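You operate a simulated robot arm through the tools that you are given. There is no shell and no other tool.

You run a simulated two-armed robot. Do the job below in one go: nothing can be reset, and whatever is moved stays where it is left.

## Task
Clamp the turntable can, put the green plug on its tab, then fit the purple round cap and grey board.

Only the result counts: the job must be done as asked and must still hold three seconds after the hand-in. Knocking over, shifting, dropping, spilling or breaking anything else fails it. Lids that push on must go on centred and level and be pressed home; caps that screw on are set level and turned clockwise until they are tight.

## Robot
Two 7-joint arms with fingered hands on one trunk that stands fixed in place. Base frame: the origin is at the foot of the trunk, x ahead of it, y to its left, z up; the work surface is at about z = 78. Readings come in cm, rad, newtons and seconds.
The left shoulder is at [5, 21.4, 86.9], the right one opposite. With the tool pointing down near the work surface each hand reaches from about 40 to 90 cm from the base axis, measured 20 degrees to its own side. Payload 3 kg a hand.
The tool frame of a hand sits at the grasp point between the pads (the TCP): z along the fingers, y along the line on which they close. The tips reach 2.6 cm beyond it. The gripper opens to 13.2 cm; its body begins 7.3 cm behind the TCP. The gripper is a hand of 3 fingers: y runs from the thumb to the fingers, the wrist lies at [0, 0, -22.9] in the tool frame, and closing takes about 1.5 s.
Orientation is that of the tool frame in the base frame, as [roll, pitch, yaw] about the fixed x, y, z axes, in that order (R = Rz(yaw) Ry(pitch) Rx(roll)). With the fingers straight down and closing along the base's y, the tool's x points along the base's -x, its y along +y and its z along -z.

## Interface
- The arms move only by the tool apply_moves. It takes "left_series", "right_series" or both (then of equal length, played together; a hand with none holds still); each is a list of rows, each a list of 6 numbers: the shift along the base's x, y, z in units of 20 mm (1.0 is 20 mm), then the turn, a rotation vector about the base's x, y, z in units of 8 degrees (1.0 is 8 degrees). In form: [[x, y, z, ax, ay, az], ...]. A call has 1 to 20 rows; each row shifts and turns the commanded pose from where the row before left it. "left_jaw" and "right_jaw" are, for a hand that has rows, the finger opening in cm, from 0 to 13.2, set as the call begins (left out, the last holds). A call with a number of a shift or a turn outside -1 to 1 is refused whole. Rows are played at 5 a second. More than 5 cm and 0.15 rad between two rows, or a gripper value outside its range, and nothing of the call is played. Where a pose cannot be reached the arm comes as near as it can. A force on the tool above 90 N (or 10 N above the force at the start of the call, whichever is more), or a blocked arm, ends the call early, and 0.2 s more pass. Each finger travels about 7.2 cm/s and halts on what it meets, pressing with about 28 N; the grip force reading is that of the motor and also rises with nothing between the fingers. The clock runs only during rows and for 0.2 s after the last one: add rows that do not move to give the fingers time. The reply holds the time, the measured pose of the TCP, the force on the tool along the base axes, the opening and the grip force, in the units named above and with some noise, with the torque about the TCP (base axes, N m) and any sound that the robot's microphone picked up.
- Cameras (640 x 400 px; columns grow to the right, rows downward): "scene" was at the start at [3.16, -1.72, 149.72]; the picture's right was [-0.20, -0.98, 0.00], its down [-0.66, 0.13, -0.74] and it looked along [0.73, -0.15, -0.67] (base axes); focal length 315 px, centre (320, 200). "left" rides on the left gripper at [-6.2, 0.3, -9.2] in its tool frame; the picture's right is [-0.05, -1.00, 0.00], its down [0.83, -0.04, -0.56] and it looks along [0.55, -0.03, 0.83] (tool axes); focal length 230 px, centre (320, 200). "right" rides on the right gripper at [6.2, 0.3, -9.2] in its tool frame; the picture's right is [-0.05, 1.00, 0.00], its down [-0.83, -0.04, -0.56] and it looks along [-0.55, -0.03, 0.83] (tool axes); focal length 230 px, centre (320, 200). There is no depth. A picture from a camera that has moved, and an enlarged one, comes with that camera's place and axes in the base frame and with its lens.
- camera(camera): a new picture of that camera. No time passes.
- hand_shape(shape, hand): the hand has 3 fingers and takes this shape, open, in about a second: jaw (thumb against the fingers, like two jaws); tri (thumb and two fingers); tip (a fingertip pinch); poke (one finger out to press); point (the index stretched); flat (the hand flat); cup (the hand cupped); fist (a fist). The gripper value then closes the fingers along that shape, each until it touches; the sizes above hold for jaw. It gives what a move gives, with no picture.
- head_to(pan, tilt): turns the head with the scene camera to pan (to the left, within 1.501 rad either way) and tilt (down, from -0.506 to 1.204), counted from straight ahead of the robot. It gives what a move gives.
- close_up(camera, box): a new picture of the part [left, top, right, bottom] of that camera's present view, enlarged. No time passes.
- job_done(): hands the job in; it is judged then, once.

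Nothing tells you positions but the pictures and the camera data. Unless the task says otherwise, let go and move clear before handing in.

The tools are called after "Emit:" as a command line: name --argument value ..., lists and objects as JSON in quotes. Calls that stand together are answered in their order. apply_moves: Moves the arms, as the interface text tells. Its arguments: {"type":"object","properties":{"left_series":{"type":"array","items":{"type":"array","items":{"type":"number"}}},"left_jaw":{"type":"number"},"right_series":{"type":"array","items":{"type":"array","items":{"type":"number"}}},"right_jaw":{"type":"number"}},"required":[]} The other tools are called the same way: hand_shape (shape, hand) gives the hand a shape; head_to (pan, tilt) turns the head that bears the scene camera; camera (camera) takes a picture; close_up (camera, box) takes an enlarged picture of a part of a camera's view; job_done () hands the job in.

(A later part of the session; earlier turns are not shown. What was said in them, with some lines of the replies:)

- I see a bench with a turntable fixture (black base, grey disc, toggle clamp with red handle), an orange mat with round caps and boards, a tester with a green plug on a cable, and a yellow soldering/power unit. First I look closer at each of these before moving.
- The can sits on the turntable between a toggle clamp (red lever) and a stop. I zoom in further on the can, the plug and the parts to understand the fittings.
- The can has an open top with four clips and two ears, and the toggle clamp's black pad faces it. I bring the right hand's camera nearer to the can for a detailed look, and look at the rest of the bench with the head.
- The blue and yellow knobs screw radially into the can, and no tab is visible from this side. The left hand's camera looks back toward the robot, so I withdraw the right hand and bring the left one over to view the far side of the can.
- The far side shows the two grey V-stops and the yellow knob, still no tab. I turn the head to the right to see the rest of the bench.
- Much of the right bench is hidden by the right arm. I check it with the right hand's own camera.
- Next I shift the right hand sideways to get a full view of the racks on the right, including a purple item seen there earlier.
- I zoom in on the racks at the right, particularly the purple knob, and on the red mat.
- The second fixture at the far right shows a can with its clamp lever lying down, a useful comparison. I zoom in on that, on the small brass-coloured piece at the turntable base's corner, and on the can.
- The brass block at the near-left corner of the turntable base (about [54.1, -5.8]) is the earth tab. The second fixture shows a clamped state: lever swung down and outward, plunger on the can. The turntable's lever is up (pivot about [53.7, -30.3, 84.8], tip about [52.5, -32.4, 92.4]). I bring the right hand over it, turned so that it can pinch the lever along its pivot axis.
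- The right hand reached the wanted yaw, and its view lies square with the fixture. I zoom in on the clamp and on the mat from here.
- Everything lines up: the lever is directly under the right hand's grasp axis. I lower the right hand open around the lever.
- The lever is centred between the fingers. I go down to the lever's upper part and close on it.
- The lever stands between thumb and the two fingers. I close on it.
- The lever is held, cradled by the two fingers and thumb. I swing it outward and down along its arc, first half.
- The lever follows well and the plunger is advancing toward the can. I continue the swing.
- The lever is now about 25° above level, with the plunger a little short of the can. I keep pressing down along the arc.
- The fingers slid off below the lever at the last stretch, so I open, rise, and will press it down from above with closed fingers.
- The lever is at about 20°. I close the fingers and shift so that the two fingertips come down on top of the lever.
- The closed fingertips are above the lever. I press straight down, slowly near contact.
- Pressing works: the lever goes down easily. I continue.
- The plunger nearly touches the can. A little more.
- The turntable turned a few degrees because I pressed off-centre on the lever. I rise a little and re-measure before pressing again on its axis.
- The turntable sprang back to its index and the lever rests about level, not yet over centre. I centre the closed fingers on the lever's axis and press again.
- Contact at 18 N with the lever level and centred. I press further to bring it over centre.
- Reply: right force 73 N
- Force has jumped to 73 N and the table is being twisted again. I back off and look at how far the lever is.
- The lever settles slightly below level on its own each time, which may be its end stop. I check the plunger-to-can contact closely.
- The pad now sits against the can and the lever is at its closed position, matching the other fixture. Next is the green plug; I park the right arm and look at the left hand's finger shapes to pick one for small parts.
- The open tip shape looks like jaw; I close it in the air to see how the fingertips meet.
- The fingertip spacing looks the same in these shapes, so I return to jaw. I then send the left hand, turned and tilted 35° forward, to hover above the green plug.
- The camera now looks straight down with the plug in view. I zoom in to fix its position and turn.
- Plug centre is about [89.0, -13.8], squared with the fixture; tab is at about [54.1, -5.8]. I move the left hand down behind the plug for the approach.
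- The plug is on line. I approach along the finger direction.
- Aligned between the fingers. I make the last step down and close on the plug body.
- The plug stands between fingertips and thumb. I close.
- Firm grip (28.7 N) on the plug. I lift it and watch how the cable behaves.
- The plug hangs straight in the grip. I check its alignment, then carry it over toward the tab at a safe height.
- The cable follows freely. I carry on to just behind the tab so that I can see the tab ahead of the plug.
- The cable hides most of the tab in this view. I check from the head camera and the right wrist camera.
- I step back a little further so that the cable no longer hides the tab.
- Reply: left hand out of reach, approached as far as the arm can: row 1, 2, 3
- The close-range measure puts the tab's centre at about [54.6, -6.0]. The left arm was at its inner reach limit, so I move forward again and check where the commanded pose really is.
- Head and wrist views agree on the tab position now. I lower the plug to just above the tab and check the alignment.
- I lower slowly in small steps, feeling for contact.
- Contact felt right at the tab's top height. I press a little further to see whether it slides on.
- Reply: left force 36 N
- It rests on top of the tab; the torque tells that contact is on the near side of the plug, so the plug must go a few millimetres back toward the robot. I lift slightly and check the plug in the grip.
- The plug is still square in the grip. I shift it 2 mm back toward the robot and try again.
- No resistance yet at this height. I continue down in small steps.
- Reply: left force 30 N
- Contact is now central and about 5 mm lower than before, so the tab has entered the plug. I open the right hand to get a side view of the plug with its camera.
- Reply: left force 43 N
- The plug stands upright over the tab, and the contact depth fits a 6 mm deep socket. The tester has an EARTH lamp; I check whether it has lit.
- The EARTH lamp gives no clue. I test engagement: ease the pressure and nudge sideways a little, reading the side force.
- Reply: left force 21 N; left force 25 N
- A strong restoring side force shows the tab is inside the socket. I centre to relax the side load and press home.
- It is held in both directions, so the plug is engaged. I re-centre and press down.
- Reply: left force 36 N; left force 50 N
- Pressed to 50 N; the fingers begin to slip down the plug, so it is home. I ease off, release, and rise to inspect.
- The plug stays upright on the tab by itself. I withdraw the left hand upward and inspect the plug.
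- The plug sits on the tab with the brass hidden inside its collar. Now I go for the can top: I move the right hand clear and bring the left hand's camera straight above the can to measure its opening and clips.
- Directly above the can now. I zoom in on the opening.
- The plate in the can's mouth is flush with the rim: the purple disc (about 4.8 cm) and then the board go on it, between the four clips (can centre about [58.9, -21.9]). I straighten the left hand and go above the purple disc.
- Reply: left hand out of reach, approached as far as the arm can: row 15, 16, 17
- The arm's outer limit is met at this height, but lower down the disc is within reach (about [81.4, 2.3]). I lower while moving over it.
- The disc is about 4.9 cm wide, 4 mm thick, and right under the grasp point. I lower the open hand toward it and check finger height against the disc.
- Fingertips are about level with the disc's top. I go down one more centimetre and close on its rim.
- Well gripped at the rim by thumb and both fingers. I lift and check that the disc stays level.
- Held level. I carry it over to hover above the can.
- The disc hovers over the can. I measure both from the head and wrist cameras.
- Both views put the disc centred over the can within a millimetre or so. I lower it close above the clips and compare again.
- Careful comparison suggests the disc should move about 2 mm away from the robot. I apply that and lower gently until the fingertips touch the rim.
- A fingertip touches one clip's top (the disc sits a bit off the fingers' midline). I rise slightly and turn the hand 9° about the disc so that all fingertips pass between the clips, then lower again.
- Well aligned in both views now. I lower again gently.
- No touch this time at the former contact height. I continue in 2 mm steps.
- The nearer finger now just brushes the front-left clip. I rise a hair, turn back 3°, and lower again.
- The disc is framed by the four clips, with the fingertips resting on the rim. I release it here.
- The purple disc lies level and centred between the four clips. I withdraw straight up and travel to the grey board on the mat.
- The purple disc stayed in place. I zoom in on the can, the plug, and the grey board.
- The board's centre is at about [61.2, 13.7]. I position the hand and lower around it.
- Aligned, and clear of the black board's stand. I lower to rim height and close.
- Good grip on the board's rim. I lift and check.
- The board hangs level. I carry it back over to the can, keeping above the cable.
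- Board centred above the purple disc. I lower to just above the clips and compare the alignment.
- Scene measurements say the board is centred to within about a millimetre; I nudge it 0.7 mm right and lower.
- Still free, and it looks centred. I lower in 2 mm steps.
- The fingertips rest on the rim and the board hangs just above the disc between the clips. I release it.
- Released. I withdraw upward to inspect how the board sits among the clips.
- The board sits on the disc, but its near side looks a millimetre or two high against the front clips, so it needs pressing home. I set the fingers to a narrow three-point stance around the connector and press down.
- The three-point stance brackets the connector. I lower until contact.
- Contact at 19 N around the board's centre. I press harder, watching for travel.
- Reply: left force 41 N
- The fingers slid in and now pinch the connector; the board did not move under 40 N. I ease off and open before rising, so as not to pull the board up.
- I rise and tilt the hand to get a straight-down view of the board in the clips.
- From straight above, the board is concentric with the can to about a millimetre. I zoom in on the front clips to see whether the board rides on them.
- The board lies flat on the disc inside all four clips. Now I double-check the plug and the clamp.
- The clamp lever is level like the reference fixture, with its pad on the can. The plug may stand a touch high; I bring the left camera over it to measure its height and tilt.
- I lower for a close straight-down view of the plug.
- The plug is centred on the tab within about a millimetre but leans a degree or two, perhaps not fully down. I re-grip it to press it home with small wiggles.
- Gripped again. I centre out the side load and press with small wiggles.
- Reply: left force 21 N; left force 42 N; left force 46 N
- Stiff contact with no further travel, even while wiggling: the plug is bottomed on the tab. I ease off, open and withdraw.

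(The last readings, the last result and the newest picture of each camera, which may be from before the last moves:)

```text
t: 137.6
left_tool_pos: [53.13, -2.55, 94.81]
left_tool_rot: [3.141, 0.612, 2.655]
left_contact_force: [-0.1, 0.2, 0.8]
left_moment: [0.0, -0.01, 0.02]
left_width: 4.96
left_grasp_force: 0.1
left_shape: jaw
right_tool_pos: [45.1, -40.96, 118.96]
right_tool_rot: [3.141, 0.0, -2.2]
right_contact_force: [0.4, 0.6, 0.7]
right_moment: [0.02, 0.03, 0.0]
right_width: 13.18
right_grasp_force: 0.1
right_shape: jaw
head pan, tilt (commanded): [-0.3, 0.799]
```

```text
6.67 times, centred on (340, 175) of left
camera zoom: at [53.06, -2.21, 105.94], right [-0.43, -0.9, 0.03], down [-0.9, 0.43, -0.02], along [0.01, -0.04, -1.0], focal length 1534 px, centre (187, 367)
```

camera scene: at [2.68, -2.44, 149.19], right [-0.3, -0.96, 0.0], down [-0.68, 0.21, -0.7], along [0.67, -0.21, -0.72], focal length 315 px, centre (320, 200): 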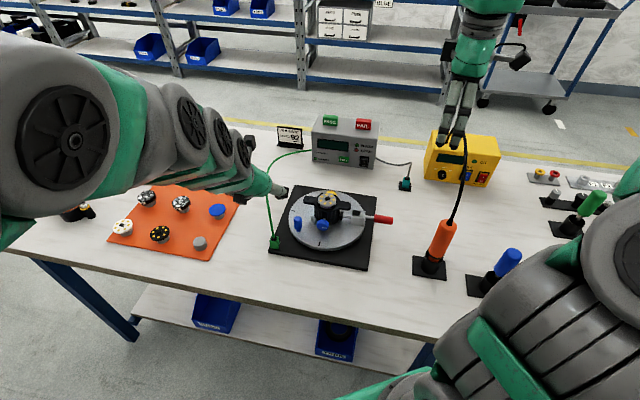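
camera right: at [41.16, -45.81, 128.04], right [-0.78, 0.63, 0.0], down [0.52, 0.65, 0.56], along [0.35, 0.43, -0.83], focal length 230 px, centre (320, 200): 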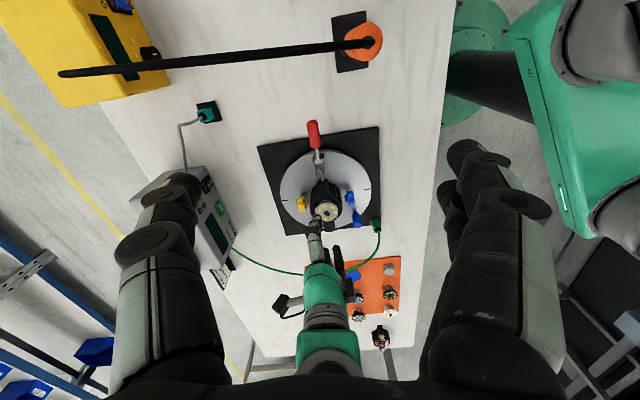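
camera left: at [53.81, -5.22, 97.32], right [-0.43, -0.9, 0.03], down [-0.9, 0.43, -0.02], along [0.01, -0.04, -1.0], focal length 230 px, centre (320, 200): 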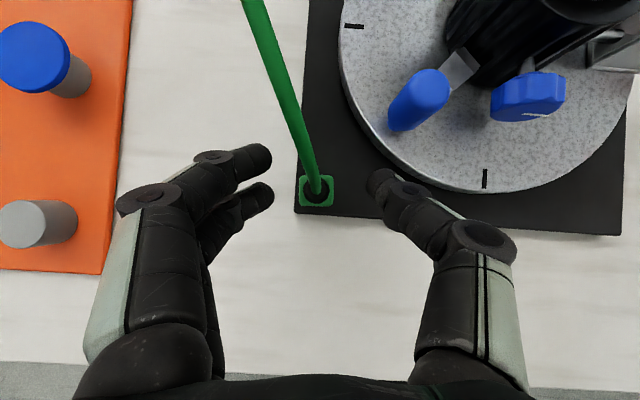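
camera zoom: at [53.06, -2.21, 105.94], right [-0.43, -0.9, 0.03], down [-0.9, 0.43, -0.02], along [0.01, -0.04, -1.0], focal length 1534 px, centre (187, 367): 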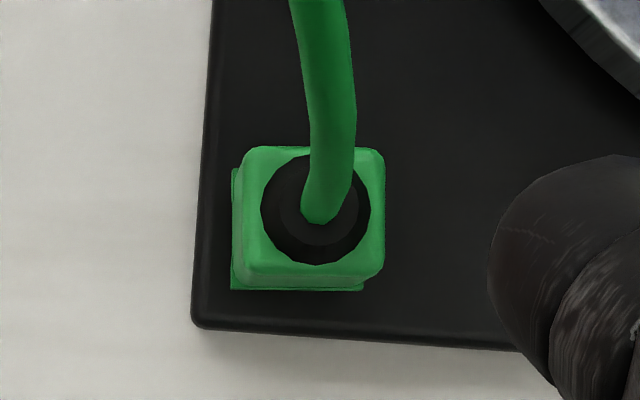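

The plug stands upright and square on the tab. I withdraw the left hand to a clear position and take final checks.

Emit:
apply_moves --left_series '[[0, 0.5, 0.9, 0, 0, 0], [0, 0.8, 0.9, 0, 0, 0], [0, 0.9, 0.9, 0, 0, 0], [0, 0.9, 0.9, 0.409, 0.774, 0], [0, 0.9, 0.9, 0.409, 0.774, 0], [0.1, 0.9, 0.9, 0.409, 0.774, 0], [0.1, 0.9, 0.9, 0.409, 0.774, 0], [0.1, 0.9, 0.5, 0.409, 0.774, 0], [0.2, 0.9, 0, 0, 0, 0], [0.2, 0.9, 0, 0, 0, 0], [0.2, 0.9, 0, 0, 0, 0], [0.2, 0.9, 0, 0, 0, 0], [0.2, 0.9, 0, 0, 0, 0]]' --left_jaw 8

Emit:
camera --camera "scene"

Emit:
close_up --camera "scene" --box '[255, 180, 405, 270]'

Emit:
close_up --camera "scene" --box '[318, 188, 348, 212]'

Emit:
close_up --camera "scene" --box '[100, 120, 320, 270]'

```text
t: 140.4
left_tool_pos: [55.76, 19.95, 108.34]
left_tool_rot: [-3.141, 0.001, 2.655]
left_contact_force: [0.1, 0.5, -0.4]
left_moment: [0.05, 0.03, 0.02]
left_width: 7.98
left_grasp_force: 0.1
left_shape: jaw
right_tool_pos: [45.19, -41.04, 118.85]
right_tool_rot: [-3.14, -0.001, -2.199]
right_contact_force: [-0.3, 0.1, 0.1]
right_moment: [0.0, 0.01, -0.01]
right_width: 13.2
right_grasp_force: 0.1
right_shape: jaw
head pan, tilt (commanded): [-0.3, 0.799]
```

```text
taken
camera scene: at [2.69, -2.44, 149.19], right [-0.3, -0.96, 0.0], down [-0.68, 0.21, -0.7], along [0.67, -0.21, -0.72], focal length 315 px, centre (320, 200)
```

scene: 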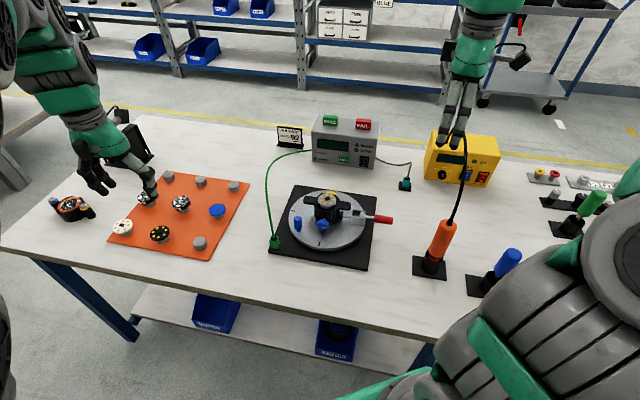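

```text
4.27 times, centred on (330, 225) of scene
camera zoom: at [2.69, -2.44, 149.19], right [-0.3, -0.96, 0.0], down [-0.68, 0.21, -0.7], along [0.67, -0.21, -0.72], focal length 1342 px, centre (277, 93)
```

zoom: 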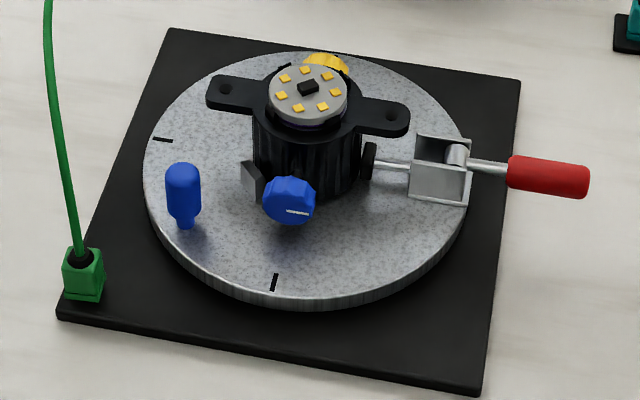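

```text
16.00 times, centred on (333, 200) of scene
camera zoom: at [2.69, -2.44, 149.19], right [-0.3, -0.96, 0.0], down [-0.68, 0.21, -0.7], along [0.67, -0.21, -0.72], focal length 5034 px, centre (112, 200)
```

zoom: 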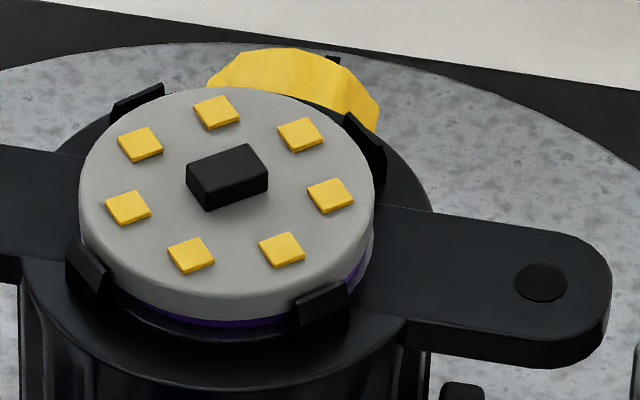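

```text
2.67 times, centred on (210, 195) of scene
camera zoom: at [2.69, -2.44, 149.19], right [-0.3, -0.96, 0.0], down [-0.68, 0.21, -0.7], along [0.67, -0.21, -0.72], focal length 839 px, centre (613, 213)
```

zoom: 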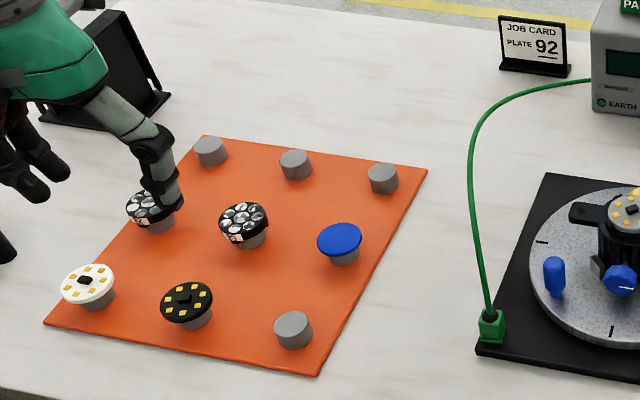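

All parts stay in place. Before handing in, I double-check the one doubt: the purple knob on the right-hand rack, to be sure the plain purple disc was the "round cap".

Emit:
head_to --pan -0.72 --tilt 0.6

Emit:
camera --camera "scene"

Emit:
camera --camera "right"

```text
t: 141.2
left_tool_pos: [55.52, 19.91, 108.34]
left_tool_rot: [3.141, 0.0, 2.656]
left_contact_force: [0.6, -0.9, -0.5]
left_moment: [0.01, 0.0, -0.04]
left_width: 8.01
left_grasp_force: 0.0
left_shape: jaw
right_tool_pos: [45.07, -41.01, 118.89]
right_tool_rot: [3.141, 0.0, -2.2]
right_contact_force: [-0.3, -0.6, -0.1]
right_moment: [0.02, 0.05, -0.01]
right_width: 13.18
right_grasp_force: 0.0
right_shape: jaw
head pan, tilt (commanded): [-0.721, 0.6]
```

```text
taken
camera scene: at [1.62, -5.89, 150.87], right [-0.66, -0.75, 0.0], down [-0.42, 0.37, -0.82], along [0.62, -0.54, -0.57], focal length 315 px, centre (320, 200)
```

scene: 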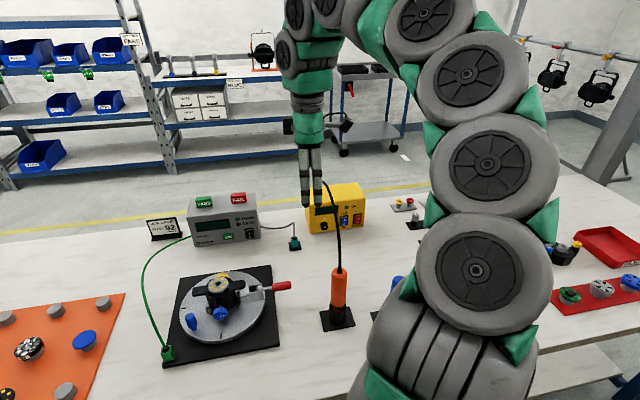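

```text
taken
camera right: at [41.16, -45.81, 128.04], right [-0.78, 0.63, 0.0], down [0.52, 0.65, 0.56], along [0.35, 0.43, -0.83], focal length 230 px, centre (320, 200)
```

right: 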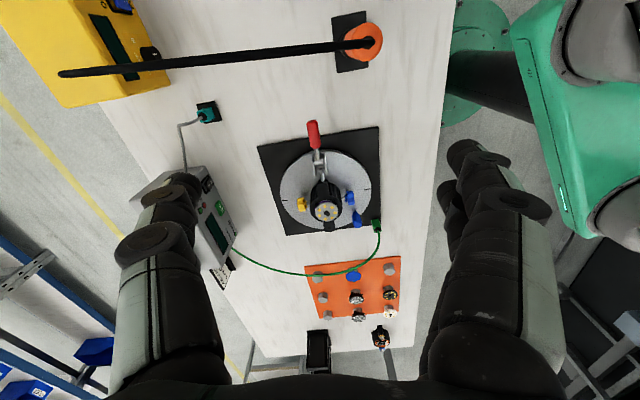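

Emit:
close_up --camera "right" --box '[300, 150, 350, 200]'

Emit:
close_up --camera "scene" --box '[205, 270, 275, 330]'

Emit:
close_up --camera "scene" --box '[150, 330, 190, 370]'

```text
8.00 times, centred on (325, 175) of right
camera zoom: at [41.16, -45.81, 128.04], right [-0.78, 0.63, 0.0], down [0.52, 0.65, 0.56], along [0.35, 0.43, -0.83], focal length 1841 px, centre (280, 400)
```

zoom: 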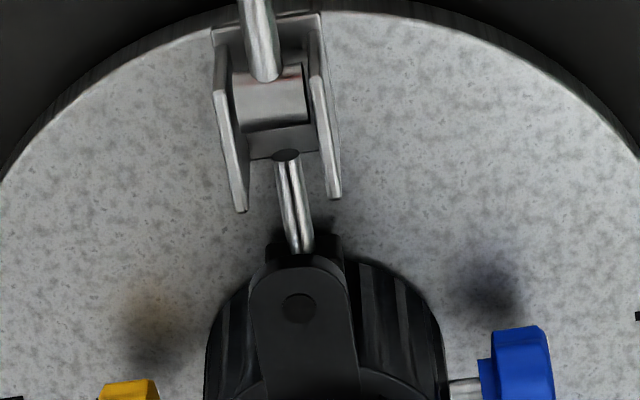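

```text
6.67 times, centred on (240, 300) of scene
camera zoom: at [1.62, -5.89, 150.87], right [-0.66, -0.75, 0.0], down [-0.42, 0.37, -0.82], along [0.62, -0.54, -0.57], focal length 2098 px, centre (853, -467)
```

zoom: 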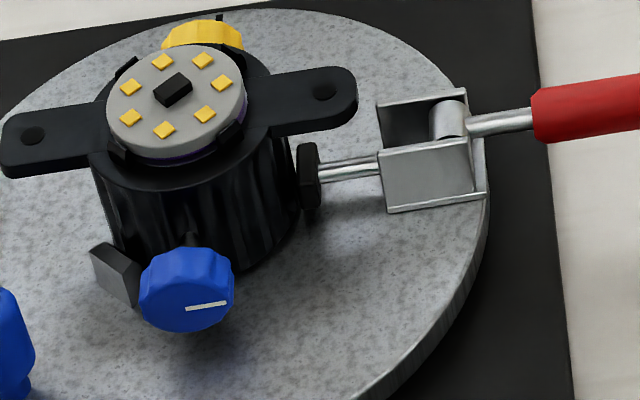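

```text
10.00 times, centred on (170, 350) of scene
camera zoom: at [1.62, -5.89, 150.87], right [-0.66, -0.75, 0.0], down [-0.42, 0.37, -0.82], along [0.62, -0.54, -0.57], focal length 3147 px, centre (1820, -1300)
```

zoom: 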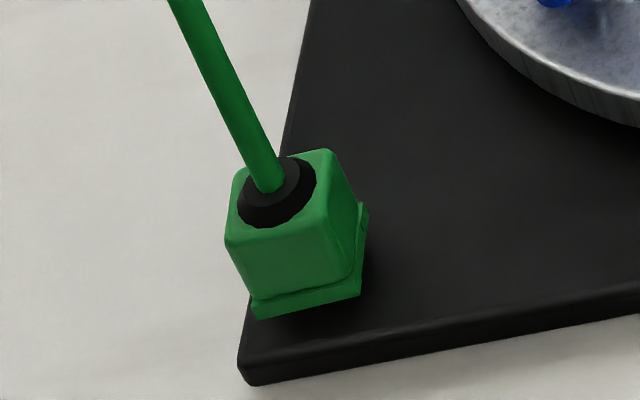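

The lever lies level with its pad on the can, and the plug stands squarely on the tab. The purple disc and grey board sit level within the four clips, and both hands are clear. I hand the job in.

Emit:
job_done

```text
The job is handed in.
```

The job is handed in, and all four parts looked right in the last pictures. I got no pass or fail result back.

- **Clamp:** The red lever is swung down to level, matching the closed clamp on the other fixture, and its pad appears to rest against the can.
- **Green plug:** It stands on the brass tab at the near-left corner of the turntable base. It is held from both sides and went no further when pressed at about 45 N. The collar sits roughly 5 mm above the base plate, which I took to be its full depth. The tester's EARTH lamp never lit, so nothing electrical confirms it.
- **Purple cap:** I took this to be the plain purple disc on the orange mat, not the small purple knob on the right-hand rack. It sits level between the four clips, about 1 mm off centre.
- **Grey board:** It lies on top of the purple disc, also about 1 mm off centre. It did not move when I pressed it at about 40 N. I put the disc under the board because you named it first.

While I was closing the clamp the turntable twisted a few degrees, then sprang back to its mark. I saw nothing else knocked or shifted.
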